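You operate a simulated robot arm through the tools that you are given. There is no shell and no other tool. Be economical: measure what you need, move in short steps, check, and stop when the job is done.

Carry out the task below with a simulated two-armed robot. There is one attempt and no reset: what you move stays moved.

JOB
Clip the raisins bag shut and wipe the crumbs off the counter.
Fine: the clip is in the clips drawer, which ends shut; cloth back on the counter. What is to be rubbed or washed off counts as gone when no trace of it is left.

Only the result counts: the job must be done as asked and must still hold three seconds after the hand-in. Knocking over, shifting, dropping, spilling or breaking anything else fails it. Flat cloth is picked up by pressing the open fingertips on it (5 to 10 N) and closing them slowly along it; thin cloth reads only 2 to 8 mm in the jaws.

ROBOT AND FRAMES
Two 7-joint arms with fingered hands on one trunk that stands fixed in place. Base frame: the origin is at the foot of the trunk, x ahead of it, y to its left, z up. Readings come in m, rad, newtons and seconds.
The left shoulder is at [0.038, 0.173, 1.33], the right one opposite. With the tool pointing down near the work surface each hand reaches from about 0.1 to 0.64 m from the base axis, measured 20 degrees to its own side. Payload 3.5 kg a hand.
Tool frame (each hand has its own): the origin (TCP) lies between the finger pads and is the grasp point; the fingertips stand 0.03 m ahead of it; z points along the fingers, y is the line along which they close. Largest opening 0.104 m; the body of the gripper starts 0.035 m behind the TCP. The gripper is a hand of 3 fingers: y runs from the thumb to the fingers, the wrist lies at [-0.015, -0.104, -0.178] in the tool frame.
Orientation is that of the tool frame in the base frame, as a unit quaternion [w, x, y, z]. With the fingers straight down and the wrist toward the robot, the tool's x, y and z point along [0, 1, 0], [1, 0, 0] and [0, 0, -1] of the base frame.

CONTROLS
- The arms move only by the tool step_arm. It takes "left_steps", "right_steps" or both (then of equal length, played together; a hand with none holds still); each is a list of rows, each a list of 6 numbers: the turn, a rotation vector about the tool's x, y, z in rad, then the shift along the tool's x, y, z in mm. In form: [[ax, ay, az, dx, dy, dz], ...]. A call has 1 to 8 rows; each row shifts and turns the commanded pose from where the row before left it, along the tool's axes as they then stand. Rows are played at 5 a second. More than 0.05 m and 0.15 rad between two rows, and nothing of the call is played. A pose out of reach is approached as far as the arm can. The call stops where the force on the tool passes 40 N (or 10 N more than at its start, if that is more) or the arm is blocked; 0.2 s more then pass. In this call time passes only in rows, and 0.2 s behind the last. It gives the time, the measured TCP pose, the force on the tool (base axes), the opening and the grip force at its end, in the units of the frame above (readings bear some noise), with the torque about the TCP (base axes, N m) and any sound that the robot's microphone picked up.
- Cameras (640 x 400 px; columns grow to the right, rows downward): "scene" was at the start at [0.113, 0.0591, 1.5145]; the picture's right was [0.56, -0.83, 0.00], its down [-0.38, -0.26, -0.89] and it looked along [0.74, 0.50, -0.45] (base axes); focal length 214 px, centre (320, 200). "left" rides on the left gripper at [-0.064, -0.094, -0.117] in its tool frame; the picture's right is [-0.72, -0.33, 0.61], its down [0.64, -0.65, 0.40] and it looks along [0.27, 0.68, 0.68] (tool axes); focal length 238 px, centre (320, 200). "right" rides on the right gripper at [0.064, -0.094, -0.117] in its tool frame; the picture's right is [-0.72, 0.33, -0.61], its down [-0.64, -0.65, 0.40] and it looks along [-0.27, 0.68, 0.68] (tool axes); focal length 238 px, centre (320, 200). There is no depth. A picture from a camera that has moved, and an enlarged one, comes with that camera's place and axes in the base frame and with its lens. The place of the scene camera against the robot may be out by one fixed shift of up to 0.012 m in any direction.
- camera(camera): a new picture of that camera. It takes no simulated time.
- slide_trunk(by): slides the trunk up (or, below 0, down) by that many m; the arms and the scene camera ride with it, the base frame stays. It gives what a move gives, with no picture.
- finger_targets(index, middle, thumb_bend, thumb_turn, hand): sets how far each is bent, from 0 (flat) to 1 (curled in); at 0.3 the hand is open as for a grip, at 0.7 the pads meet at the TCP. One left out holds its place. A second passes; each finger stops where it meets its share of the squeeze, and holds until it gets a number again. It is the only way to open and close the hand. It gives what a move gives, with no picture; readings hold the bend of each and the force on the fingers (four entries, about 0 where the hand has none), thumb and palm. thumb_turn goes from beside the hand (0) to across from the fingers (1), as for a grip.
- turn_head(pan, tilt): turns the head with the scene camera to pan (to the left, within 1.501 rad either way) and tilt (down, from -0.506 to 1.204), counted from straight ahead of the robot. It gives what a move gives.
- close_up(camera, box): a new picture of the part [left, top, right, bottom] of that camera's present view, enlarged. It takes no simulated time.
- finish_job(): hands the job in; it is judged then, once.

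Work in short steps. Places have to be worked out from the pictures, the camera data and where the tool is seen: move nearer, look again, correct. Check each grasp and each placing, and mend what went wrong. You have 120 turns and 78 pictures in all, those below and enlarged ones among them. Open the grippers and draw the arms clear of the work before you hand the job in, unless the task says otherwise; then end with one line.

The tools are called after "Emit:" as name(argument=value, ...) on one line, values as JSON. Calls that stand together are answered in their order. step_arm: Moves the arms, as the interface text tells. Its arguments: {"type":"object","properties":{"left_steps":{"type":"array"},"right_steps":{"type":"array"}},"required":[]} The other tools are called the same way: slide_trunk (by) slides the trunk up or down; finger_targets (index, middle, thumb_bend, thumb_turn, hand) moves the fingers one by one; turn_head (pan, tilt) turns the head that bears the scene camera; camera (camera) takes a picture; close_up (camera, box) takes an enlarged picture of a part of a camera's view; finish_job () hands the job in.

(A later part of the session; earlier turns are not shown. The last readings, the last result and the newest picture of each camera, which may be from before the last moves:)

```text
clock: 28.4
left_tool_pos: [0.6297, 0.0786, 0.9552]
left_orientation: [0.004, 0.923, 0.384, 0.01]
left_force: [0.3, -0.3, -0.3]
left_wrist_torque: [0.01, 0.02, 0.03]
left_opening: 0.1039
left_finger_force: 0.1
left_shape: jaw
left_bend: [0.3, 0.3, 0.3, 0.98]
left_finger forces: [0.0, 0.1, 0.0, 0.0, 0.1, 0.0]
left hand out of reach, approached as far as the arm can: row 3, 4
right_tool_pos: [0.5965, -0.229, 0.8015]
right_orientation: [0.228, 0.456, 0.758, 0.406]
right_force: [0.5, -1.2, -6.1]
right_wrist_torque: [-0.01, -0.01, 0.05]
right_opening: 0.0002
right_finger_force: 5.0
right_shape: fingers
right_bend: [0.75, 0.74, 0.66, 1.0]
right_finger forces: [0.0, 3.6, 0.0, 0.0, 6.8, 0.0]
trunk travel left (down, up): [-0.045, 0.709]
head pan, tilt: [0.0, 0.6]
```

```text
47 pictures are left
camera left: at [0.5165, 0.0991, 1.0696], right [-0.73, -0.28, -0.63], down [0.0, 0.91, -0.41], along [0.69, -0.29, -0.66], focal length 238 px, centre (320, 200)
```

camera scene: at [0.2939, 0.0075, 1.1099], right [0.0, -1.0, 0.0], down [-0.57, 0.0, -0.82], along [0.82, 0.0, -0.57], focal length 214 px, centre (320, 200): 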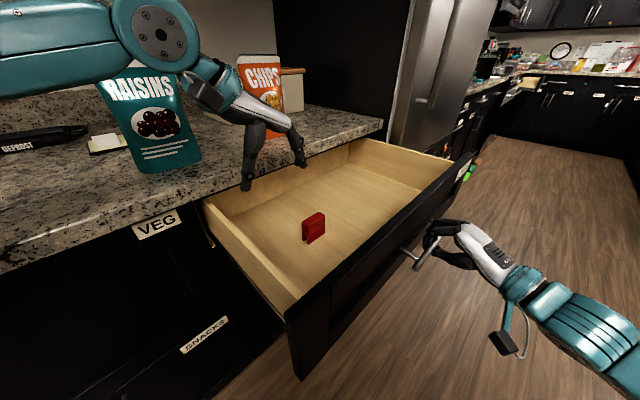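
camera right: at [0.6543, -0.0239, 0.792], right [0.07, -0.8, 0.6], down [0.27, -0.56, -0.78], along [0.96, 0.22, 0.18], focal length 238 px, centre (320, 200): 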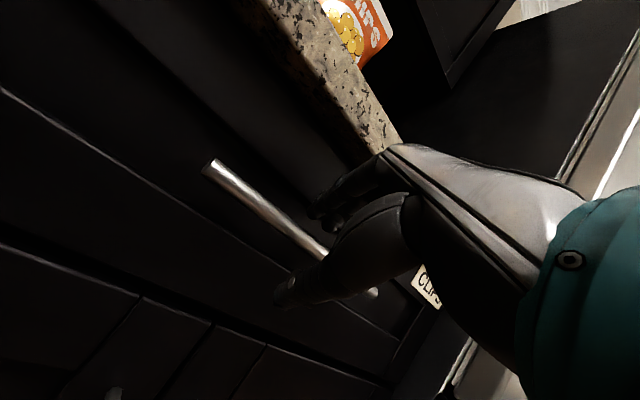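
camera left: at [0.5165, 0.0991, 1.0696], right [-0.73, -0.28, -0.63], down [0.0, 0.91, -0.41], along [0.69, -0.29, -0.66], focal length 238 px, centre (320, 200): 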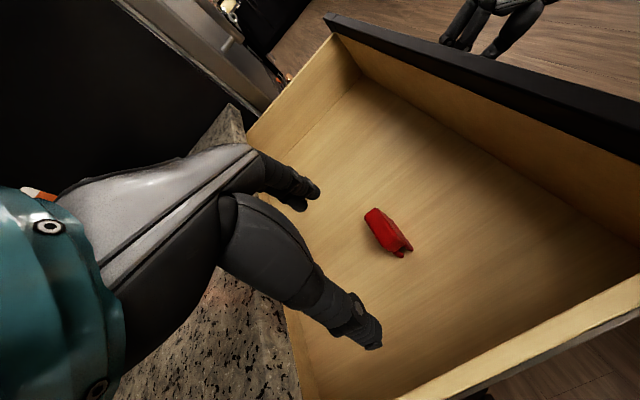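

Lower means further reach; the left camera confirms the clip at (0.669, 0.020). I keep descending toward it.

Emit:
step_arm(left_steps=[[0, 0, 0, 0, 10, 25], [0, 0, 0, -5, 20, 25], [0, 0, 0, -8, 25, 20], [0, 0, 0, -6, 25, 5]])

Emit:
camera(camera="left")

```text
clock: 29.4
left_tool_pos: [0.6444, 0.0783, 0.9304]
left_orientation: [0.004, 0.923, 0.384, 0.008]
left_force: [0.1, -0.1, -1.0]
left_wrist_torque: [-0.03, -0.01, -0.01]
left_opening: 0.104
left_finger_force: 0.0
left_shape: jaw
left_bend: [0.3, 0.3, 0.3, 0.98]
left_finger forces: [0.0, 0.1, 0.0, 0.0, 0.0, 0.0]
left hand out of reach, approached as far as the arm can: row 1, 2, 3, 4
right_tool_pos: [0.5975, -0.2293, 0.8016]
right_orientation: [0.229, 0.457, 0.757, 0.406]
right_force: [0.8, -0.1, -6.1]
right_wrist_torque: [0.01, 0.01, 0.09]
right_opening: 0.0
right_finger_force: 5.7
right_shape: fingers
right_bend: [0.75, 0.74, 0.66, 1.0]
right_finger forces: [0.0, 3.7, 0.0, 0.0, 6.7, 0.0]
trunk travel left (down, up): [-0.045, 0.709]
head pan, tilt: [0.0, 0.6]
```

```text
46 pictures are left
camera left: at [0.5292, 0.099, 1.0453], right [-0.73, -0.28, -0.63], down [0.0, 0.91, -0.4], along [0.69, -0.29, -0.66], focal length 238 px, centre (320, 200)
```

left: 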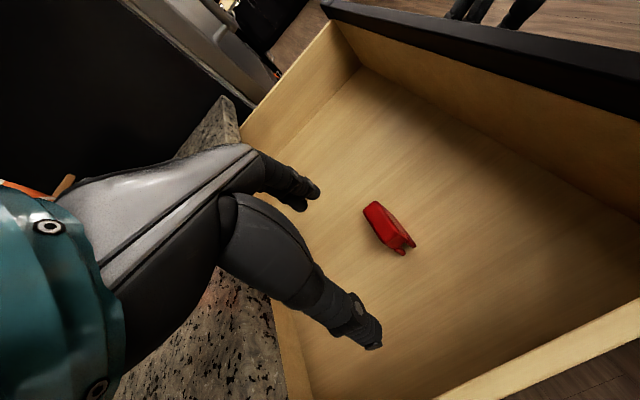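

The left arm is blocked by its joint limits in this crouched posture. I'll release the handle with the right hand, back both hands off, and raise the trunk by 0.2 m so both arms work in a better posture.

Emit:
finger_targets(hand="right", index=0.45, middle=0.45, thumb_bend=0.4)

Emit:
step_arm(left_steps=[[0, 0, 0, 0, -10, -45], [0, 0, 0, 0, -20, -40], [0, 0, 0, 5, -45, -20], [0, 0, 0, 10, -45, 0], [0, 0, 0, 10, -45, 0]], right_steps=[[0, 0, 0, 0, 0, -25], [0, 0, 0, 0, 0, -25], [0, 0, 0, 0, 0, -25], [0, 0, 0, 0, 0, -25], [0, 0, 0, 0, 20, -20]])

Emit:
slide_trunk(by=0.2)

Emit:
camera(camera="scene")

```text
clock: 30.4
left_tool_pos: [0.6432, 0.0777, 0.9306]
left_orientation: [0.004, 0.924, 0.383, 0.009]
left_force: [-0.1, 0.0, 0.0]
left_wrist_torque: [0.02, 0.0, -0.01]
left_opening: 0.104
left_finger_force: 0.1
left_shape: jaw
left_bend: [0.3, 0.3, 0.3, 0.98]
left_finger forces: [0.1, 0.0, 0.0, 0.1, 0.0, 0.1]
right_tool_pos: [0.5975, -0.2297, 0.8021]
right_orientation: [0.229, 0.456, 0.758, 0.406]
right_force: [0.4, -0.1, -0.1]
right_wrist_torque: [0.0, 0.0, -0.03]
right_opening: 0.0707
right_finger_force: 0.0
right_shape: fingers
right_bend: [0.45, 0.45, 0.4, 0.99]
right_finger forces: [0.0, 0.1, 0.0, 0.0, 0.0, 0.0]
trunk travel left (down, up): [-0.045, 0.709]
head pan, tilt: [0.0, 0.6]
```

```text
clock: 31.6
left_tool_pos: [0.5426, 0.2122, 1.0332]
left_orientation: [0.005, 0.924, 0.382, 0.01]
left_force: [-0.5, 0.0, 0.2]
left_wrist_torque: [0.0, 0.0, 0.05]
left_opening: 0.1041
left_finger_force: 0.0
left_shape: jaw
left_bend: [0.3, 0.3, 0.3, 0.98]
left_finger forces: [0.0, 0.0, 0.1, 0.0, 0.0, 0.1]
right_tool_pos: [0.5212, -0.2738, 0.8889]
right_orientation: [0.228, 0.456, 0.758, 0.407]
right_force: [-0.1, 0.2, 0.3]
right_wrist_torque: [0.03, -0.01, 0.05]
right_opening: 0.0707
right_finger_force: 0.0
right_shape: fingers
right_bend: [0.45, 0.45, 0.4, 0.99]
right_finger forces: [0.0, 0.1, 0.0, 0.0, 0.0, 0.1]
trunk travel left (down, up): [-0.045, 0.709]
head pan, tilt: [0.0, 0.6]
```

```text
clock: 33.8
left_tool_pos: [0.5442, 0.2115, 1.2331]
left_orientation: [0.004, 0.924, 0.383, 0.009]
left_force: [0.7, -0.3, 0.6]
left_wrist_torque: [-0.05, 0.01, 0.0]
left_opening: 0.1041
left_finger_force: 0.0
left_shape: jaw
left_bend: [0.3, 0.3, 0.3, 0.98]
left_finger forces: [0.0, 0.1, 0.0, 0.0, 0.0, 0.0]
right_tool_pos: [0.5218, -0.2729, 1.086]
right_orientation: [0.228, 0.456, 0.758, 0.407]
right_force: [-0.6, 0.2, 0.5]
right_wrist_torque: [-0.01, 0.01, -0.05]
right_opening: 0.0707
right_finger_force: 0.1
right_shape: fingers
right_bend: [0.45, 0.45, 0.4, 0.99]
right_finger forces: [0.0, 0.0, 0.0, 0.0, 0.0, 0.1]
trunk travel left (down, up): [-0.245, 0.509]
head pan, tilt: [0.0, 0.6]
```

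```text
45 pictures are left
camera scene: at [0.1846, 0.0078, 1.3201], right [0.0, -1.0, 0.0], down [-0.57, 0.0, -0.82], along [0.82, 0.0, -0.57], focal length 214 px, centre (320, 200)
```

scene: 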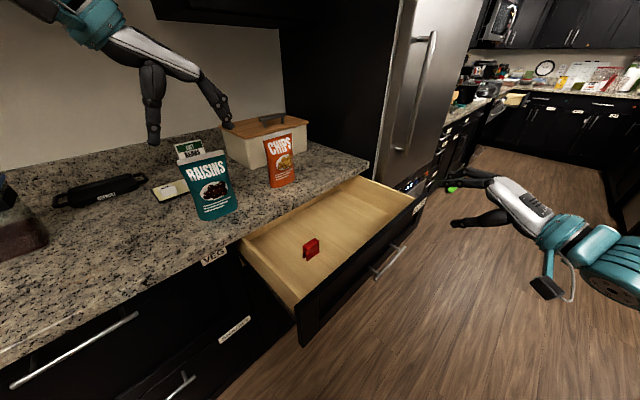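

Trunk is raised. I try again to bring the left hand over the clip, descending diagonally.

Emit:
step_arm(left_steps=[[0, 0, 0, -8, 27, 32], [0, 0, 0, -8, 27, 32], [0, 0, 0, -8, 27, 32], [0, 0, 0, -8, 27, 32], [0, 0, 0, -8, 27, 32], [0, 0, 0, -7, 27, 32], [0, 0, 0, 0, 30, 32], [0, 0, 0, 0, 30, 32]])

Emit:
camera(camera="left")

```text
clock: 35.6
left_tool_pos: [0.6029, 0.1, 0.9807]
left_orientation: [0.006, 0.923, 0.384, 0.009]
left_force: [0.0, -0.3, -0.1]
left_wrist_torque: [0.03, 0.01, 0.01]
left_opening: 0.1041
left_finger_force: 0.0
left_shape: jaw
left_bend: [0.3, 0.3, 0.3, 0.98]
left_finger forces: [0.0, 0.1, 0.0, 0.0, 0.1, 0.1]
left hand out of reach, approached as far as the arm can: row 5, 6, 7, 8
right_tool_pos: [0.521, -0.2723, 1.0855]
right_orientation: [0.228, 0.456, 0.758, 0.406]
right_force: [-0.3, -1.3, 0.3]
right_wrist_torque: [-0.02, 0.01, 0.0]
right_opening: 0.0711
right_finger_force: 0.0
right_shape: fingers
right_bend: [0.45, 0.45, 0.4, 0.99]
right_finger forces: [0.0, 0.0, 0.1, 0.0, 0.0, 0.1]
trunk travel left (down, up): [-0.245, 0.509]
head pan, tilt: [0.0, 0.6]
```

```text
44 pictures are left
camera left: at [0.4884, 0.1196, 1.0955], right [-0.72, -0.28, -0.63], down [0.0, 0.91, -0.41], along [0.69, -0.29, -0.66], focal length 238 px, centre (320, 200)
```

left: 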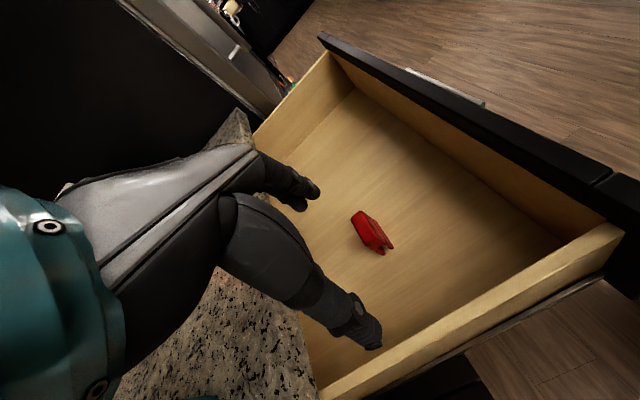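

Same limit again at y≈0.10 with this heading. The straight-ahead heading probably reaches further across, so I rise, turn the left hand toward heading ≈ +15°, and test again.

Emit:
step_arm(left_steps=[[0, 0, 0, 0, -20, -40], [0, 0, -0.14, 0, -20, -20], [0, 0, -0.14, 0, 0, 0], [0, 0, -0.14, 0, 0, 0], [0, 0, -0.14, 0, 0, 0], [0, 0, -0.14, 0, 0, 0], [0, 0, -0.14, 0, 0, 0], [0, 0, -0.14, 0, 0, 0]])

Emit:
step_arm(left_steps=[[0, 0, -0.06, -20, 0, 0], [0, 0, 0, -30, 5, 20], [0, 0, 0, -30, 5, 20], [0, 0, 0, -30, 5, 20]])

```text
clock: 37.4
left_tool_pos: [0.5571, 0.1539, 1.1023]
left_orientation: [0.009, 0.634, 0.773, 0.008]
left_force: [-1.3, -0.3, 0.8]
left_wrist_torque: [-0.06, -0.04, 0.01]
left_opening: 0.1043
left_finger_force: 0.1
left_shape: jaw
left_bend: [0.3, 0.3, 0.3, 0.98]
left_finger forces: [0.0, 0.0, 0.0, 0.1, 0.1, 0.0]
left hand out of reach, approached as far as the arm can: row 8
right_tool_pos: [0.5171, -0.2733, 1.0888]
right_orientation: [0.231, 0.456, 0.757, 0.407]
right_force: [-0.9, 0.9, 0.8]
right_wrist_torque: [-0.04, 0.0, -0.07]
right_opening: 0.071
right_finger_force: 0.2
right_shape: fingers
right_bend: [0.45, 0.45, 0.4, 0.99]
right_finger forces: [0.1, 0.0, 0.1, 0.0, 0.1, 0.1]
trunk travel left (down, up): [-0.245, 0.509]
head pan, tilt: [0.0, 0.6]
```

```text
clock: 38.4
left_tool_pos: [0.5669, 0.1402, 1.0602]
left_orientation: [0.009, 0.611, 0.792, 0.006]
left_force: [0.3, -0.6, 0.6]
left_wrist_torque: [0.0, -0.01, 0.03]
left_opening: 0.104
left_finger_force: 0.0
left_shape: jaw
left_bend: [0.3, 0.3, 0.3, 0.98]
left_finger forces: [0.0, 0.1, 0.0, 0.0, 0.1, 0.0]
left hand out of reach, approached as far as the arm can: row 1, 2, 3, 4
right_tool_pos: [0.5199, -0.2721, 1.0867]
right_orientation: [0.229, 0.456, 0.758, 0.407]
right_force: [-0.2, -0.7, -0.4]
right_wrist_torque: [0.03, 0.0, -0.04]
right_opening: 0.0707
right_finger_force: 0.0
right_shape: fingers
right_bend: [0.45, 0.45, 0.4, 0.99]
right_finger forces: [0.1, 0.0, 0.0, 0.1, 0.1, 0.0]
trunk travel left (down, up): [-0.245, 0.509]
head pan, tilt: [0.0, 0.6]
```

The left arm can't cross over far enough, but the right hand can: rolled 30° with its closing axis across the clip, its wrist stays on its own side. I retract the left, pitch the right hand back down, and open it.

Emit:
step_arm(left_steps=[[0, 0, 0, 40, -20, -25], [0, 0, 0, 40, -20, -25], [0, 0, 0, 40, -20, -25], [0, 0, 0, 40, -20, -25], [0, 0, 0, 40, -20, -25], [0, 0, 0, 0, 0, 0], [0, 0, 0, 0, 0, 0], [0, 0, 0, 0, 0, 0]], right_steps=[[0.122, 0, 0, 0, 0, 0], [0.122, 0, 0, 0, 0, 0], [0.122, 0, 0, 0, 0, 0], [0.122, 0, 0, 0, 0, 0], [0.122, 0, 0, 0, 0, 0], [0.122, 0, 0, 0, 0, 0], [0.122, 0, 0, 0, 0, 0], [0.122, 0, 0, 0, 0, 0]])

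Emit:
finger_targets(hand="right", index=0.35, middle=0.35, thumb_bend=0.35)

Emit:
step_arm(right_steps=[[0, 0, -0.134, 0, 0, 0], [0, 0, -0.133, 0, 0, 0], [0, 0.131, 0, 0, 0, 0], [0, 0.131, 0, 0, 0, 0], [0, 0.131, 0, 0, 0, 0], [0, 0.131, 0, 0, 0, 0]])

Emit:
camera(camera="scene")

```text
refused: row 1 steps farther than a row can; nothing moved
```

```text
clock: 39.4
left_tool_pos: [0.5665, 0.1405, 1.0593]
left_orientation: [0.01, 0.611, 0.792, 0.006]
left_force: [0.1, 0.4, 0.5]
left_wrist_torque: [-0.01, 0.0, -0.04]
left_opening: 0.1041
left_finger_force: 0.0
left_shape: jaw
left_bend: [0.3, 0.3, 0.3, 0.98]
left_finger forces: [0.1, 0.0, 0.0, 0.1, 0.0, 0.1]
right_tool_pos: [0.52, -0.2725, 1.0866]
right_orientation: [0.229, 0.456, 0.758, 0.407]
right_force: [0.1, -0.1, -0.2]
right_wrist_torque: [0.01, 0.01, -0.02]
right_opening: 0.0901
right_finger_force: 0.0
right_shape: fingers
right_bend: [0.35, 0.35, 0.35, 0.98]
right_finger forces: [0.0, 0.0, 0.1, 0.0, 0.0, 0.1]
trunk travel left (down, up): [-0.245, 0.509]
head pan, tilt: [0.0, 0.6]
```

```text
clock: 40.8
left_tool_pos: [0.5665, 0.1407, 1.0583]
left_orientation: [0.009, 0.612, 0.791, 0.006]
left_force: [-0.8, 0.8, 0.0]
left_wrist_torque: [-0.01, -0.02, -0.04]
left_opening: 0.1039
left_finger_force: 0.0
left_shape: jaw
left_bend: [0.3, 0.3, 0.3, 0.98]
left_finger forces: [0.1, 0.0, 0.0, 0.1, 0.0, 0.2]
right_tool_pos: [0.5196, -0.2719, 1.0863]
right_orientation: [0.084, 0.255, 0.854, 0.446]
right_force: [0.1, 0.4, -0.2]
right_wrist_torque: [-0.01, 0.01, -0.01]
right_opening: 0.0906
right_finger_force: 0.0
right_shape: fingers
right_bend: [0.35, 0.35, 0.35, 0.98]
right_finger forces: [0.0, 0.1, 0.0, 0.0, 0.0, 0.0]
right hand out of reach, approached as far as the arm can: row 4
trunk travel left (down, up): [-0.245, 0.509]
head pan, tilt: [0.0, 0.6]
```

```text
43 pictures are left
camera scene: at [0.1837, 0.0084, 1.3205], right [0.0, -1.0, 0.0], down [-0.56, 0.0, -0.83], along [0.83, 0.0, -0.56], focal length 214 px, centre (320, 200)
```

scene: 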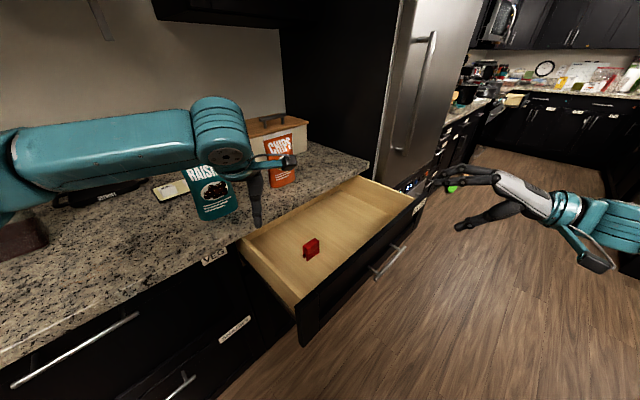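

My combined move was refused for step size, so the later turns applied to the still-pitched hand. I compute a single rotation bringing the right hand to the wanted pose and retract the left at the same time.

Emit:
step_arm(left_steps=[[0, 0, 0, 36, -18, -22], [0, 0, 0, 36, -18, -22], [0, 0, 0, 36, -18, -22], [0, 0, 0, 36, -18, -22], [0, 0, 0, 36, -18, -22], [0, 0, 0, 0, 0, 0], [0, 0, 0, 0, 0, 0], [0, 0, 0, 0, 0, 0]], right_steps=[[0.1058, 0.0364, 0.0529, 0, 0, 0], [0.1058, 0.0364, 0.0529, 0, 0, 0], [0.1058, 0.0364, 0.0529, 0, 0, 0], [0.1058, 0.0364, 0.0529, 0, 0, 0], [0.1058, 0.0364, 0.0529, 0, 0, 0], [0.1058, 0.0364, 0.0529, 0, 0, 0], [0.1058, 0.0364, 0.0529, 0, 0, 0], [0.1058, 0.0364, 0.0529, 0, 0, 0]])

```text
clock: 42.6
left_tool_pos: [0.4338, 0.2902, 1.166]
left_orientation: [0.008, 0.612, 0.791, 0.007]
left_force: [0.0, 0.0, -0.9]
left_wrist_torque: [0.02, -0.01, -0.02]
left_opening: 0.1039
left_finger_force: 0.0
left_shape: jaw
left_bend: [0.3, 0.3, 0.3, 0.98]
left_finger forces: [0.0, 0.0, 0.1, 0.0, 0.0, 0.0]
right_tool_pos: [0.6642, -0.2205, 1.0187]
right_orientation: [-0.21, 0.358, 0.898, 0.144]
right_force: [0.4, 0.0, -0.9]
right_wrist_torque: [0.03, -0.02, 0.02]
right_opening: 0.0908
right_finger_force: 0.1
right_shape: fingers
right_bend: [0.35, 0.35, 0.35, 0.98]
right_finger forces: [0.0, 0.0, 0.0, 0.0, 0.1, 0.1]
right hand out of reach, approached as far as the arm can: row 2, 3, 4, 5, 6, 7, 8
trunk travel left (down, up): [-0.245, 0.509]
head pan, tilt: [0.0, 0.6]
```

The right hand settled near the wanted orientation at (0.664, -0.221, 1.019). I correct the remaining small turn and move to a pre-grasp point above the clip.

Emit:
step_arm(right_steps=[[0.095, 0.018, 0.052, 0, 0, 0], [0, 0, 0, 6.6, 34.7, 31.4], [0, 0, 0, 6.6, 34.7, 31.4], [0, 0, 0, 6.6, 34.7, 31.4], [0, 0, 0, 6.6, 34.7, 31.4], [0, 0, 0, 6.6, 34.7, 31.4]])

Emit:
camera(camera="scene")

Emit:
camera(camera="right")

```text
clock: 44.0
left_tool_pos: [0.4347, 0.2902, 1.1673]
left_orientation: [0.009, 0.611, 0.791, 0.006]
left_force: [0.0, -0.7, 0.4]
left_wrist_torque: [0.0, -0.05, -0.02]
left_opening: 0.104
left_finger_force: 0.0
left_shape: jaw
left_bend: [0.3, 0.3, 0.3, 0.98]
left_finger forces: [0.0, 0.1, 0.0, 0.1, 0.1, 0.0]
right_tool_pos: [0.6711, -0.0146, 0.934]
right_orientation: [-0.206, 0.36, 0.898, 0.145]
right_force: [0.8, 0.0, -0.1]
right_wrist_torque: [-0.04, -0.02, -0.01]
right_opening: 0.0906
right_finger_force: 0.2
right_shape: fingers
right_bend: [0.35, 0.35, 0.35, 0.98]
right_finger forces: [0.1, 0.0, 0.1, 0.0, 0.0, 0.1]
right hand out of reach, approached as far as the arm can: row 1, 2, 3, 4, 5, 6
trunk travel left (down, up): [-0.245, 0.509]
head pan, tilt: [0.0, 0.6]
```

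```text
42 pictures are left
camera scene: at [0.184, 0.0077, 1.3204], right [0.0, -1.0, 0.0], down [-0.56, 0.0, -0.83], along [0.83, 0.0, -0.56], focal length 214 px, centre (320, 200)
```

scene: 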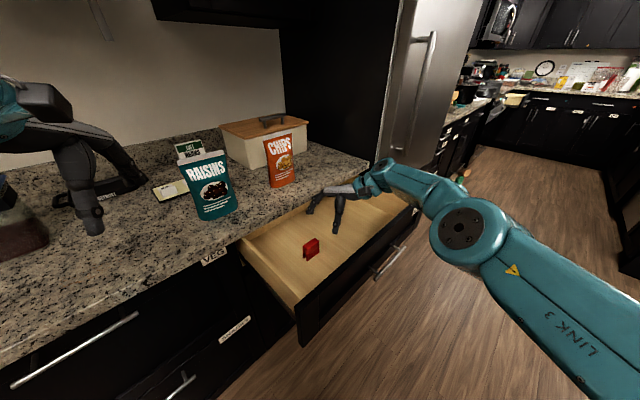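

```text
41 pictures are left
camera right: at [0.5937, -0.0896, 1.0573], right [0.87, -0.45, 0.23], down [-0.15, -0.67, -0.73], along [0.48, 0.6, -0.64], focal length 238 px, centre (320, 200)
```

right: 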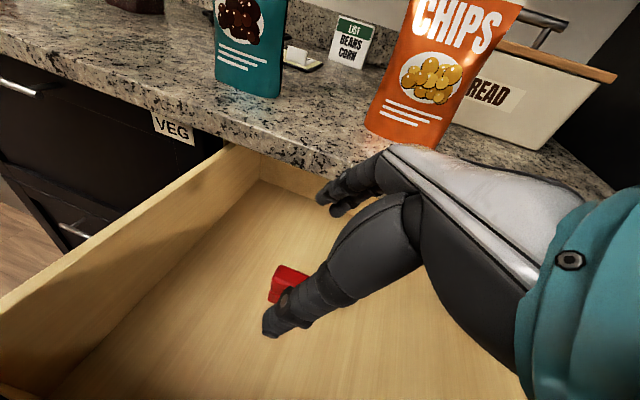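

The right hand now hangs above the clip with the fingers straddling it. I descend most of the way and check.

Emit:
step_arm(right_steps=[[0, 0, 0, -11, 2, 34], [0, 0, 0, -11, 2, 34], [0, 0, 0, -11, 2, 34]])

Emit:
camera(camera="right")

Emit:
close_up(camera="scene", box=[260, 190, 380, 265])

```text
clock: 44.8
left_tool_pos: [0.4341, 0.2901, 1.166]
left_orientation: [0.008, 0.612, 0.791, 0.006]
left_force: [-0.2, -0.2, -0.2]
left_wrist_torque: [0.01, 0.01, 0.02]
left_opening: 0.1038
left_finger_force: 0.1
left_shape: jaw
left_bend: [0.3, 0.3, 0.3, 0.98]
left_finger forces: [0.1, 0.0, 0.0, 0.0, 0.0, 0.1]
right_tool_pos: [0.6469, 0.0143, 0.8412]
right_orientation: [-0.207, 0.361, 0.898, 0.145]
right_force: [-0.7, 1.3, 0.6]
right_wrist_torque: [0.0, 0.03, 0.0]
right_opening: 0.0906
right_finger_force: 0.0
right_shape: fingers
right_bend: [0.35, 0.35, 0.35, 0.98]
right_finger forces: [0.0, 0.0, 0.0, 0.0, 0.0, 0.0]
right hand out of reach, approached as far as the arm can: row 1, 2, 3
trunk travel left (down, up): [-0.245, 0.509]
head pan, tilt: [0.0, 0.6]
```

```text
40 pictures are left
camera right: at [0.5688, -0.0601, 0.9637], right [0.87, -0.45, 0.23], down [-0.15, -0.67, -0.73], along [0.48, 0.6, -0.64], focal length 238 px, centre (320, 200)
```

right: 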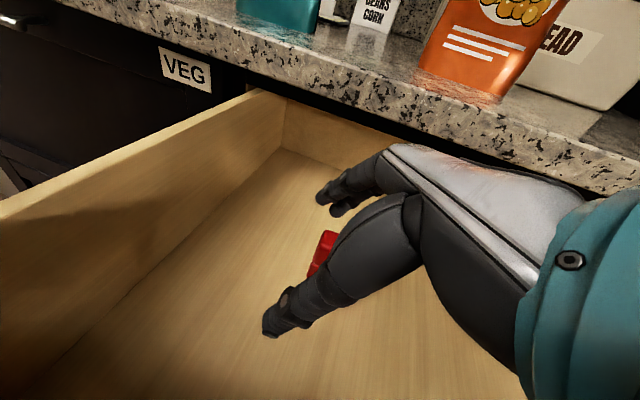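

```text
5.33 times, centred on (320, 228) of scene
camera zoom: at [0.1844, 0.0078, 1.3203], right [0.0, -1.0, 0.0], down [-0.57, 0.0, -0.82], along [0.82, 0.0, -0.57], focal length 1144 px, centre (320, 53)
```

zoom: 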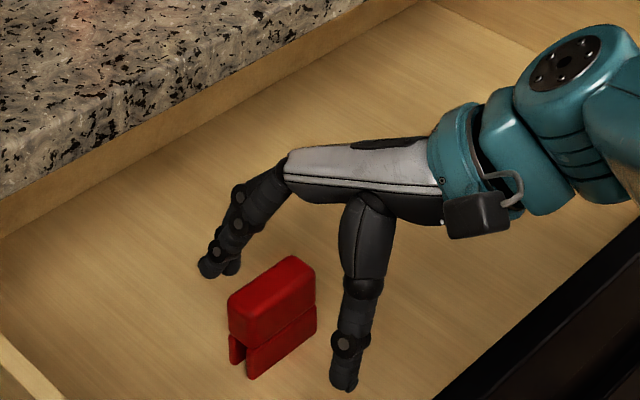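

Nearly straddling the clip; remaining offset is about (0.022, 0.006, -0.046). I take it in two small rows.

Emit:
step_arm(right_steps=[[0, 0, 0, -14, 7, 19], [0, 0, 0, -14, 7, 19]])

Emit:
close_up(camera="scene", box=[260, 190, 380, 265])

```text
clock: 45.4
left_tool_pos: [0.4346, 0.2906, 1.1672]
left_orientation: [0.009, 0.611, 0.791, 0.006]
left_force: [0.2, -1.1, 0.5]
left_wrist_torque: [0.01, -0.01, 0.02]
left_opening: 0.104
left_finger_force: 0.1
left_shape: jaw
left_bend: [0.3, 0.3, 0.3, 0.98]
left_finger forces: [0.1, 0.0, 0.1, 0.0, 0.0, 0.1]
right_tool_pos: [0.6359, 0.025, 0.8201]
right_orientation: [-0.206, 0.361, 0.898, 0.145]
right_force: [-0.8, 0.0, -0.3]
right_wrist_torque: [0.0, 0.01, 0.04]
right_opening: 0.0908
right_finger_force: 0.0
right_shape: fingers
right_bend: [0.35, 0.35, 0.35, 0.98]
right_finger forces: [0.0, 0.0, 0.1, 0.1, 0.0, 0.0]
right hand out of reach, approached as far as the arm can: row 1, 2
trunk travel left (down, up): [-0.245, 0.509]
head pan, tilt: [0.0, 0.6]
```

```text
5.33 times, centred on (320, 228) of scene
camera zoom: at [0.1841, 0.0078, 1.3204], right [0.0, -1.0, 0.0], down [-0.56, 0.0, -0.83], along [0.83, 0.0, -0.56], focal length 1144 px, centre (320, 53)
```

zoom: 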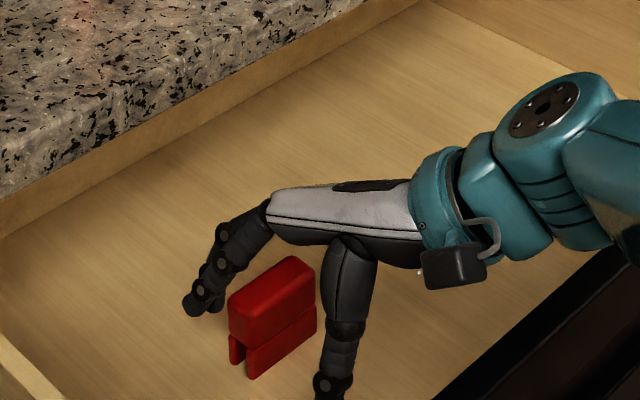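

The arm is at full stretch here. I lift the hand straight up 0.11 m and lower the trunk 0.1 m, which brings the shoulder forward and down.

Emit:
step_arm(right_steps=[[0, 0, 0, 17, 4, -32], [0, 0, 0, 17, 4, -32], [0, 0, 0, 18, 4, -32]])

Emit:
slide_trunk(by=-0.1)

```text
clock: 46.2
left_tool_pos: [0.4332, 0.2893, 1.1667]
left_orientation: [0.008, 0.612, 0.791, 0.006]
left_force: [-0.2, -0.2, -0.1]
left_wrist_torque: [0.01, 0.04, 0.0]
left_opening: 0.1038
left_finger_force: 0.0
left_shape: jaw
left_bend: [0.3, 0.3, 0.3, 0.98]
left_finger forces: [0.1, 0.0, 0.0, 0.0, 0.1, 0.0]
right_tool_pos: [0.6389, 0.0251, 0.9294]
right_orientation: [-0.207, 0.36, 0.898, 0.144]
right_force: [0.9, -0.5, 0.1]
right_wrist_torque: [0.0, 0.02, -0.02]
right_opening: 0.0906
right_finger_force: 0.1
right_shape: fingers
right_bend: [0.35, 0.35, 0.35, 0.98]
right_finger forces: [0.1, 0.0, 0.0, 0.0, 0.0, 0.0]
trunk travel left (down, up): [-0.245, 0.509]
head pan, tilt: [0.0, 0.6]
```

```text
clock: 47.5
left_tool_pos: [0.4347, 0.2914, 1.0661]
left_orientation: [0.009, 0.612, 0.791, 0.007]
left_force: [0.1, -1.3, -0.3]
left_wrist_torque: [0.03, -0.01, 0.0]
left_opening: 0.1038
left_finger_force: 0.1
left_shape: jaw
left_bend: [0.3, 0.3, 0.3, 0.98]
left_finger forces: [0.1, 0.0, 0.0, 0.1, 0.1, 0.0]
right_tool_pos: [0.6377, 0.0238, 0.8314]
right_orientation: [-0.207, 0.36, 0.898, 0.144]
right_force: [-0.5, -0.2, 0.2]
right_wrist_torque: [0.01, -0.01, -0.01]
right_opening: 0.0909
right_finger_force: 0.0
right_shape: fingers
right_bend: [0.35, 0.35, 0.35, 0.98]
right_finger forces: [0.0, 0.1, 0.1, 0.0, 0.0, 0.1]
trunk travel left (down, up): [-0.145, 0.609]
head pan, tilt: [0.0, 0.6]
```

Same place but now with reach to spare. I shift to the clip centre.

Emit:
step_arm(right_steps=[[0, 0, 0, -19, 8, 7], [0, 0, 0, -19, 7, 12]])

Emit:
camera(camera="scene")

Emit:
close_up(camera="scene", box=[260, 180, 380, 255])

```text
clock: 48.1
left_tool_pos: [0.4345, 0.2901, 1.065]
left_orientation: [0.008, 0.612, 0.791, 0.006]
left_force: [0.5, 0.1, 0.0]
left_wrist_torque: [0.06, -0.03, -0.03]
left_opening: 0.1036
left_finger_force: 0.0
left_shape: jaw
left_bend: [0.3, 0.3, 0.3, 0.98]
left_finger forces: [0.0, 0.1, 0.1, 0.1, 0.1, 0.0]
right_tool_pos: [0.6691, 0.0211, 0.7962]
right_orientation: [-0.207, 0.361, 0.898, 0.145]
right_force: [0.9, -0.4, -0.3]
right_wrist_torque: [0.0, 0.02, -0.02]
right_opening: 0.0907
right_finger_force: 0.1
right_shape: fingers
right_bend: [0.35, 0.35, 0.35, 0.98]
right_finger forces: [0.0, 0.0, 0.0, 0.0, 0.1, 0.1]
trunk travel left (down, up): [-0.145, 0.609]
head pan, tilt: [0.0, 0.6]
```

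```text
37 pictures are left
camera scene: at [0.2347, 0.0077, 1.2164], right [0.0, -1.0, 0.0], down [-0.57, 0.0, -0.82], along [0.82, 0.0, -0.57], focal length 214 px, centre (320, 200)
```

scene: 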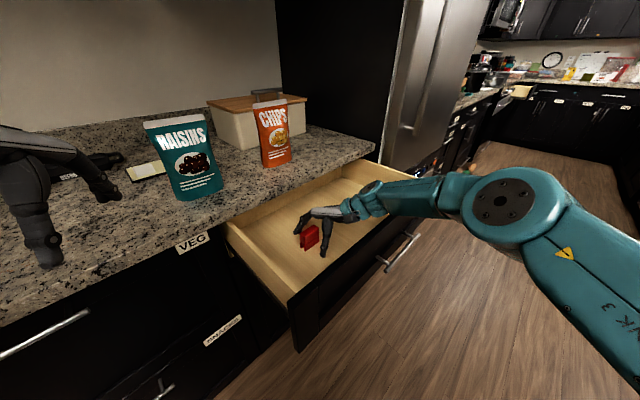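

```text
5.33 times, centred on (320, 218) of scene
camera zoom: at [0.2347, 0.0077, 1.2164], right [0.0, -1.0, 0.0], down [-0.57, 0.0, -0.82], along [0.82, 0.0, -0.57], focal length 1144 px, centre (320, 107)
```

zoom: 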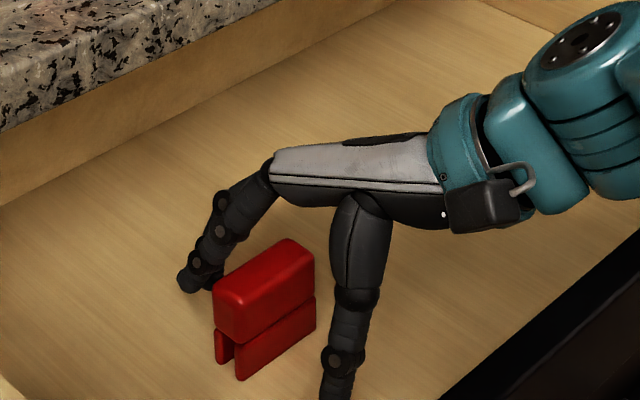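

Fingers and thumb straddle the clip. I raise by 5 mm so that the pads take the upper body, not the legs, then close.

Emit:
step_arm(right_steps=[[0, 0, 0, 2.5, 0, -4.5]])

Emit:
finger_targets(hand="right", index=0.52, middle=0.52, thumb_bend=0.52)

Emit:
finger_targets(hand="right", index=0.68, middle=0.68, thumb_bend=0.68)

Emit:
close_up(camera="scene", box=[260, 180, 380, 255])

```text
clock: 48.5
left_tool_pos: [0.4345, 0.2901, 1.0647]
left_orientation: [0.009, 0.612, 0.791, 0.007]
left_force: [1.5, 0.3, -0.2]
left_wrist_torque: [0.01, 0.01, 0.04]
left_opening: 0.104
left_finger_force: 0.1
left_shape: jaw
left_bend: [0.3, 0.3, 0.3, 0.98]
left_finger forces: [0.1, 0.0, 0.1, 0.0, 0.1, 0.1]
right_tool_pos: [0.667, 0.0208, 0.8031]
right_orientation: [-0.208, 0.36, 0.898, 0.144]
right_force: [-0.3, 0.7, 1.0]
right_wrist_torque: [0.0, 0.0, -0.01]
right_opening: 0.0907
right_finger_force: 0.1
right_shape: fingers
right_bend: [0.35, 0.35, 0.35, 0.98]
right_finger forces: [0.1, 0.0, 0.0, 0.1, 0.0, 0.1]
trunk travel left (down, up): [-0.145, 0.609]
head pan, tilt: [0.0, 0.6]
```

```text
clock: 49.5
left_tool_pos: [0.4341, 0.2913, 1.0664]
left_orientation: [0.008, 0.612, 0.791, 0.005]
left_force: [0.0, 0.9, 0.2]
left_wrist_torque: [0.01, 0.02, -0.01]
left_opening: 0.1043
left_finger_force: 0.1
left_shape: jaw
left_bend: [0.3, 0.3, 0.3, 0.98]
left_finger forces: [0.0, 0.1, 0.0, 0.0, 0.0, 0.0]
right_tool_pos: [0.6674, 0.0208, 0.8022]
right_orientation: [-0.208, 0.36, 0.898, 0.145]
right_force: [0.1, 0.2, -0.5]
right_wrist_torque: [0.0, 0.03, -0.01]
right_opening: 0.0472
right_finger_force: 0.0
right_shape: fingers
right_bend: [0.52, 0.52, 0.52, 1.0]
right_finger forces: [0.1, 0.1, 0.0, 0.0, 0.1, 0.1]
trunk travel left (down, up): [-0.145, 0.609]
head pan, tilt: [0.0, 0.6]
```

```text
clock: 50.5
left_tool_pos: [0.4344, 0.2908, 1.0649]
left_orientation: [0.008, 0.612, 0.791, 0.005]
left_force: [0.6, 0.7, 0.9]
left_wrist_torque: [-0.02, 0.01, -0.01]
left_opening: 0.1037
left_finger_force: 0.1
left_shape: jaw
left_bend: [0.3, 0.3, 0.3, 0.98]
left_finger forces: [0.1, 0.0, 0.0, 0.1, 0.0, 0.1]
right_tool_pos: [0.6668, 0.0211, 0.8012]
right_orientation: [-0.207, 0.36, 0.898, 0.145]
right_force: [0.4, 0.2, -1.1]
right_wrist_torque: [-0.01, -0.02, 0.01]
right_opening: 0.0068
right_finger_force: 0.1
right_shape: fingers
right_bend: [0.68, 0.68, 0.68, 1.0]
right_finger forces: [0.0, 0.0, 0.0, 0.1, 0.0, 0.1]
trunk travel left (down, up): [-0.145, 0.609]
head pan, tilt: [0.0, 0.6]
```

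```text
5.33 times, centred on (320, 218) of scene
camera zoom: at [0.2343, 0.0077, 1.2165], right [0.0, -1.0, 0.0], down [-0.56, 0.0, -0.83], along [0.83, 0.0, -0.56], focal length 1144 px, centre (320, 107)
```

zoom: 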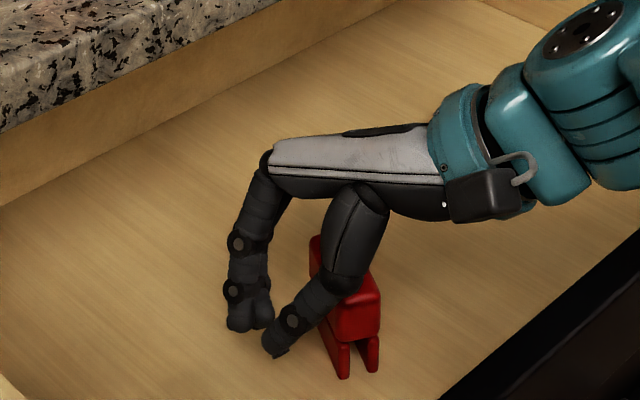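

The clip slipped out: a finger pushed one end and it swung round, still standing on its legs. I lift the closed hand straight up and look again before opening.

Emit:
step_arm(right_steps=[[0, 0, 0, 13, 3, -24], [0, 0, 0, 17, 4, -32], [0, 0, 0, 17, 4, -32]])

Emit:
close_up(camera="scene", box=[220, 150, 420, 275])

Emit:
camera(camera="right")

```text
clock: 51.3
left_tool_pos: [0.4349, 0.2908, 1.0652]
left_orientation: [0.009, 0.612, 0.791, 0.006]
left_force: [0.6, 0.3, 0.2]
left_wrist_torque: [-0.01, -0.03, 0.02]
left_opening: 0.1042
left_finger_force: 0.1
left_shape: jaw
left_bend: [0.3, 0.3, 0.3, 0.98]
left_finger forces: [0.0, 0.0, 0.1, 0.1, 0.0, 0.0]
right_tool_pos: [0.6676, 0.0192, 0.9043]
right_orientation: [-0.208, 0.36, 0.898, 0.144]
right_force: [0.0, -0.2, -0.4]
right_wrist_torque: [-0.01, 0.0, 0.01]
right_opening: 0.0065
right_finger_force: 0.0
right_shape: fingers
right_bend: [0.68, 0.68, 0.68, 1.0]
right_finger forces: [0.1, 0.0, 0.0, 0.0, 0.0, 0.0]
trunk travel left (down, up): [-0.145, 0.609]
head pan, tilt: [0.0, 0.6]
```

```text
3.20 times, centred on (320, 212) of scene
camera zoom: at [0.2339, 0.0078, 1.2166], right [0.0, -1.0, 0.0], down [-0.56, 0.0, -0.83], along [0.83, 0.0, -0.56], focal length 686 px, centre (320, 160)
```

zoom: 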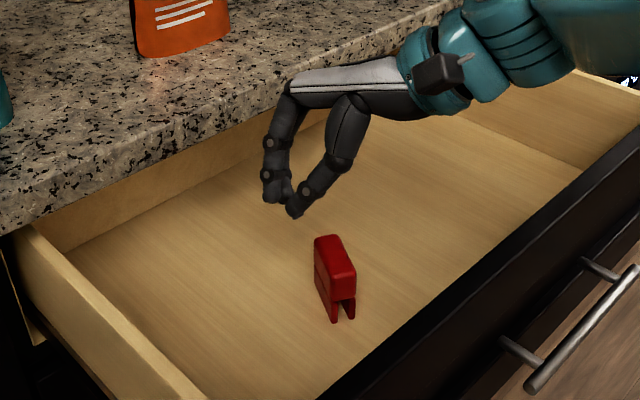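

```text
33 pictures are left
camera right: at [0.5898, -0.0577, 1.0272], right [0.87, -0.45, 0.23], down [-0.15, -0.67, -0.73], along [0.48, 0.6, -0.64], focal length 238 px, centre (320, 200)
```

right: 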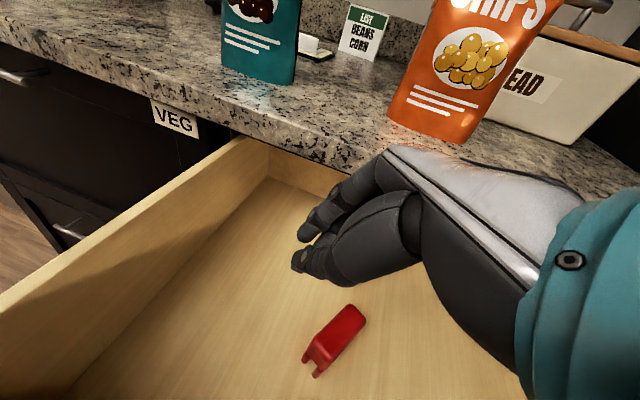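

The clip stands at about (0.690, -0.014), long axis now at ≈18°. I'll grip it by its ends: open the right hand, turn to that heading, and move above it.

Emit:
finger_targets(hand="right", index=0.3, middle=0.3, thumb_bend=0.3)

Emit:
step_arm(right_steps=[[-0.0316, -0.006, 0.1155, 0, 0, 0], [-0.0316, -0.006, 0.1155, 0, 0, 0], [-0.0316, -0.006, 0.1155, 0, 0, 0], [-0.0316, -0.006, 0.1155, 0, 0, 0], [0, 0, 0, -25, 5, 0], [0, 0, 0, -25, 5, 0]])

Emit:
camera(camera="right")

Emit:
close_up(camera="scene", box=[220, 150, 420, 275])

```text
clock: 52.3
left_tool_pos: [0.4345, 0.2904, 1.0653]
left_orientation: [0.008, 0.611, 0.791, 0.006]
left_force: [0.0, 0.5, -0.2]
left_wrist_torque: [0.01, 0.01, -0.02]
left_opening: 0.1035
left_finger_force: 0.1
left_shape: jaw
left_bend: [0.3, 0.3, 0.3, 0.98]
left_finger forces: [0.0, 0.1, 0.0, 0.0, 0.1, 0.1]
right_tool_pos: [0.6684, 0.0172, 0.9025]
right_orientation: [-0.208, 0.358, 0.898, 0.146]
right_force: [-1.0, -0.4, -0.3]
right_wrist_torque: [-0.04, 0.0, 0.03]
right_opening: 0.1027
right_finger_force: 0.1
right_shape: fingers
right_bend: [0.3, 0.3, 0.3, 0.98]
right_finger forces: [0.1, 0.1, 0.1, 0.1, 0.0, 0.0]
trunk travel left (down, up): [-0.145, 0.609]
head pan, tilt: [0.0, 0.6]
```

```text
clock: 53.7
left_tool_pos: [0.4348, 0.2902, 1.0647]
left_orientation: [0.008, 0.612, 0.791, 0.007]
left_force: [0.0, 1.0, 1.2]
left_wrist_torque: [-0.02, 0.03, 0.01]
left_opening: 0.1038
left_finger_force: 0.1
left_shape: jaw
left_bend: [0.3, 0.3, 0.3, 0.98]
left_finger forces: [0.1, 0.0, 0.0, 0.1, 0.0, 0.0]
right_tool_pos: [0.6588, -0.0194, 0.8406]
right_orientation: [-0.204, 0.565, 0.784, 0.157]
right_force: [-0.3, 0.3, -0.8]
right_wrist_torque: [-0.01, 0.0, 0.02]
right_opening: 0.1027
right_finger_force: 0.1
right_shape: fingers
right_bend: [0.3, 0.3, 0.3, 0.98]
right_finger forces: [0.1, 0.0, 0.0, 0.1, 0.0, 0.0]
right hand out of reach, approached as far as the arm can: row 3, 4, 5, 6
trunk travel left (down, up): [-0.145, 0.609]
head pan, tilt: [0.0, 0.6]
```

```text
32 pictures are left
camera right: at [0.5669, -0.0512, 0.9731], right [0.6, -0.78, 0.18], down [-0.5, -0.54, -0.68], along [0.63, 0.32, -0.71], focal length 238 px, centre (320, 200)
```

right: 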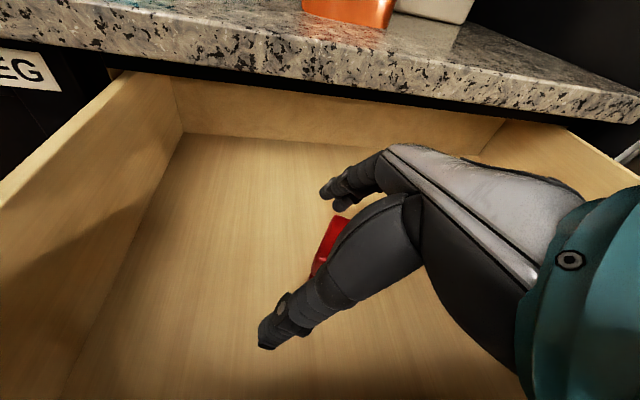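

```text
3.20 times, centred on (320, 212) of scene
camera zoom: at [0.2344, 0.0076, 1.2164], right [0.0, -1.0, 0.0], down [-0.57, 0.0, -0.82], along [0.82, 0.0, -0.57], focal length 686 px, centre (320, 160)
```

zoom: 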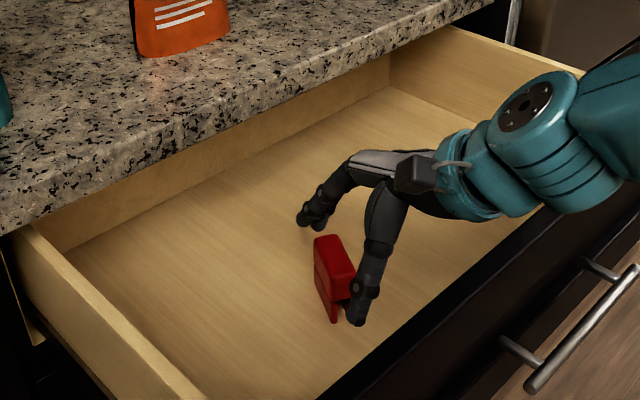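

The pose is right but the arm ran out of reach and sagged to z=0.84 next to the clip. I lift straight up and lower the trunk 0.1 m again for more forward reach.

Emit:
step_arm(right_steps=[[0, 0, 0, 17, 0.5, -29], [0, 0, 0, 17, 0.5, -29], [0, 0, 0, 17, 0.5, -29]])

Emit:
slide_trunk(by=-0.1)

Emit:
close_up(camera="scene", box=[220, 130, 420, 255])

```text
clock: 54.5
left_tool_pos: [0.4354, 0.2901, 1.0658]
left_orientation: [0.008, 0.612, 0.791, 0.007]
left_force: [-0.1, 0.4, 0.0]
left_wrist_torque: [0.02, 0.01, 0.0]
left_opening: 0.1039
left_finger_force: 0.1
left_shape: jaw
left_bend: [0.3, 0.3, 0.3, 0.98]
left_finger forces: [0.0, 0.0, 0.1, 0.0, 0.0, 0.0]
right_tool_pos: [0.6378, -0.0016, 0.8974]
right_orientation: [-0.211, 0.557, 0.786, 0.166]
right_force: [-0.2, 0.6, 0.7]
right_wrist_torque: [-0.01, 0.0, 0.02]
right_opening: 0.1027
right_finger_force: 0.2
right_shape: fingers
right_bend: [0.3, 0.3, 0.3, 0.98]
right_finger forces: [0.0, 0.0, 0.1, 0.0, 0.0, 0.0]
right hand out of reach, approached as far as the arm can: row 1, 2, 3
trunk travel left (down, up): [-0.145, 0.609]
head pan, tilt: [0.0, 0.6]
```

```text
clock: 55.8
left_tool_pos: [0.4336, 0.2913, 0.9651]
left_orientation: [0.009, 0.611, 0.792, 0.007]
left_force: [-0.3, -0.5, 0.9]
left_wrist_torque: [-0.02, -0.02, 0.05]
left_opening: 0.104
left_finger_force: 0.1
left_shape: jaw
left_bend: [0.3, 0.3, 0.3, 0.98]
left_finger forces: [0.1, 0.0, 0.0, 0.0, 0.0, 0.0]
right_tool_pos: [0.635, -0.0037, 0.7956]
right_orientation: [-0.21, 0.558, 0.786, 0.164]
right_force: [0.5, -0.4, 0.7]
right_wrist_torque: [0.0, -0.02, -0.01]
right_opening: 0.1031
right_finger_force: 0.1
right_shape: fingers
right_bend: [0.3, 0.3, 0.3, 0.98]
right_finger forces: [0.0, 0.1, 0.0, 0.0, 0.0, 0.0]
trunk travel left (down, up): [-0.045, 0.709]
head pan, tilt: [0.0, 0.6]
```

```text
3.20 times, centred on (320, 192) of scene
camera zoom: at [0.2926, 0.008, 1.1102], right [0.0, -1.0, 0.0], down [-0.56, 0.0, -0.83], along [0.83, 0.0, -0.56], focal length 686 px, centre (320, 224)
```

zoom: 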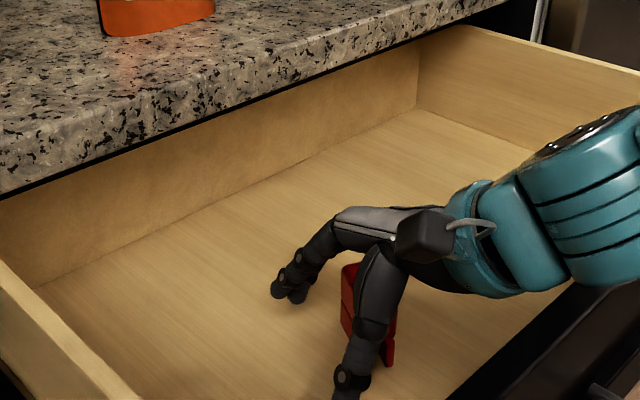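

The hand is beside the clip without contact. I lift 0.06 m, shift to above the clip centre, and look.

Emit:
step_arm(right_steps=[[0, 0, 0, 15, 0.5, -26], [0, 0, 0, 15, 0.5, -26], [0, 0, 0, -15, 25, -8], [0, 0, 0, -15, 25, -8]])

Emit:
close_up(camera="scene", box=[220, 130, 420, 255])

Emit:
camera(camera="right")

```text
clock: 56.8
left_tool_pos: [0.4351, 0.2901, 0.9637]
left_orientation: [0.008, 0.612, 0.791, 0.006]
left_force: [0.2, -0.9, 0.2]
left_wrist_torque: [-0.05, 0.01, -0.01]
left_opening: 0.1041
left_finger_force: 0.0
left_shape: jaw
left_bend: [0.3, 0.3, 0.3, 0.98]
left_finger forces: [0.1, 0.0, 0.1, 0.0, 0.0, 0.0]
right_tool_pos: [0.6803, 0.0089, 0.842]
right_orientation: [-0.215, 0.551, 0.787, 0.177]
right_force: [-0.7, -1.1, -1.0]
right_wrist_torque: [-0.02, -0.04, -0.01]
right_opening: 0.1029
right_finger_force: 0.0
right_shape: fingers
right_bend: [0.3, 0.3, 0.3, 0.98]
right_finger forces: [0.0, 0.0, 0.0, 0.0, 0.1, 0.0]
right hand out of reach, approached as far as the arm can: row 2, 3, 4
trunk travel left (down, up): [-0.045, 0.709]
head pan, tilt: [0.0, 0.6]
```

```text
3.20 times, centred on (320, 192) of scene
camera zoom: at [0.2936, 0.0075, 1.1099], right [0.0, -1.0, 0.0], down [-0.57, 0.0, -0.82], along [0.82, 0.0, -0.57], focal length 686 px, centre (320, 224)
```

zoom: 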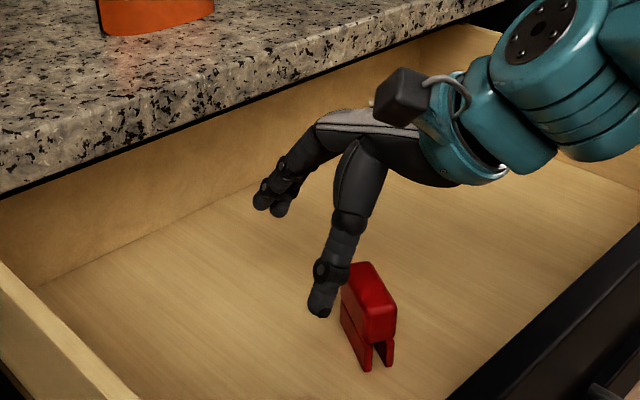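

```text
28 pictures are left
camera right: at [0.5879, -0.0313, 0.973], right [0.61, -0.78, 0.15], down [-0.48, -0.51, -0.71], along [0.63, 0.36, -0.69], focal length 238 px, centre (320, 200)
```

right: 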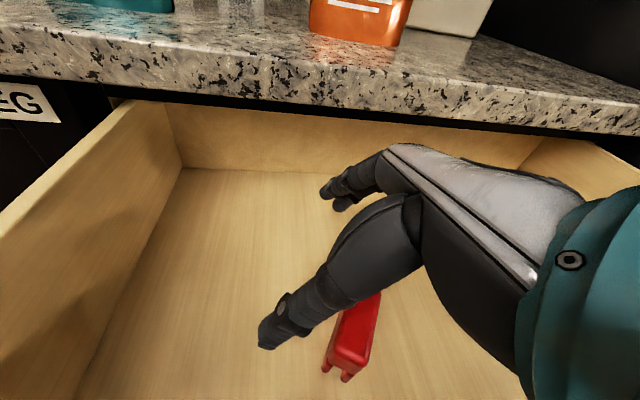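

The lowered hand nudged the clip to about (0.670, -0.030), still upright, heading ≈ 14°. I reduce the roll (more natural there), rise a bit, and move right to sit above it.

Emit:
step_arm(right_steps=[[0, -0.13, 0, 16, 1, -25], [0, -0.13, 0, 10, 0, -20], [0, 0, 0, -19.5, -11, -6.7], [0, 0, 0.08, -19.5, -11, -6.7]])

Emit:
camera(camera="right")

```text
clock: 57.8
left_tool_pos: [0.4345, 0.2908, 0.9655]
left_orientation: [0.007, 0.612, 0.791, 0.006]
left_force: [0.1, -0.9, 0.4]
left_wrist_torque: [-0.02, 0.03, -0.01]
left_opening: 0.1041
left_finger_force: 0.0
left_shape: jaw
left_bend: [0.3, 0.3, 0.3, 0.98]
left_finger forces: [0.0, 0.1, 0.1, 0.1, 0.0, 0.1]
right_tool_pos: [0.6594, 0.0033, 0.835]
right_orientation: [-0.175, 0.549, 0.793, 0.2]
right_force: [-0.2, 0.1, -0.5]
right_wrist_torque: [0.01, -0.03, 0.04]
right_opening: 0.1026
right_finger_force: 0.1
right_shape: fingers
right_bend: [0.3, 0.3, 0.3, 0.98]
right_finger forces: [0.0, 0.0, 0.1, 0.1, 0.0, 0.0]
right hand out of reach, approached as far as the arm can: row 1, 2, 4
trunk travel left (down, up): [-0.045, 0.709]
head pan, tilt: [0.0, 0.6]
```

```text
27 pictures are left
camera right: at [0.555, -0.0345, 0.9568], right [0.58, -0.78, 0.21], down [-0.42, -0.51, -0.75], along [0.69, 0.35, -0.63], focal length 238 px, centre (320, 200)
```

right: 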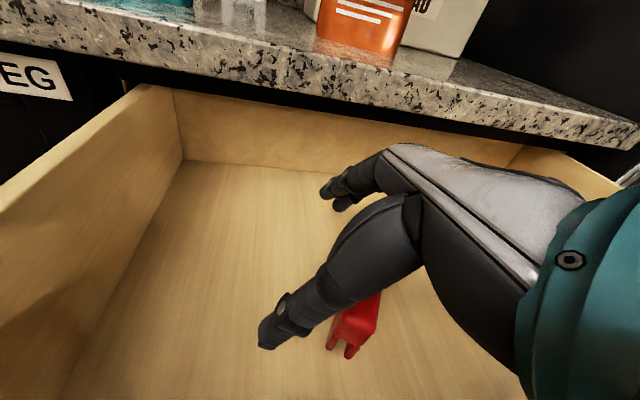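

In this low posture the arm can't rise well. Since the clip is now closer, I raise the trunk 0.1 m again, and command the hand to a level pose above the clip.

Emit:
slide_trunk(by=0.12)

```text
clock: 59.3
left_tool_pos: [0.4352, 0.2905, 1.0844]
left_orientation: [0.008, 0.611, 0.791, 0.006]
left_force: [0.4, 0.1, -0.8]
left_wrist_torque: [0.02, 0.03, 0.03]
left_opening: 0.104
left_finger_force: 0.0
left_shape: jaw
left_bend: [0.3, 0.3, 0.3, 0.98]
left_finger forces: [0.0, 0.0, 0.0, 0.1, 0.1, 0.1]
right_tool_pos: [0.6171, 0.0033, 1.0378]
right_orientation: [-0.111, 0.532, 0.804, 0.242]
right_force: [-0.3, -0.3, 1.0]
right_wrist_torque: [-0.02, 0.01, 0.01]
right_opening: 0.103
right_finger_force: 0.0
right_shape: fingers
right_bend: [0.3, 0.3, 0.3, 0.98]
right_finger forces: [0.1, 0.0, 0.0, 0.0, 0.0, 0.2]
trunk travel left (down, up): [-0.165, 0.589]
head pan, tilt: [0.0, 0.6]
```

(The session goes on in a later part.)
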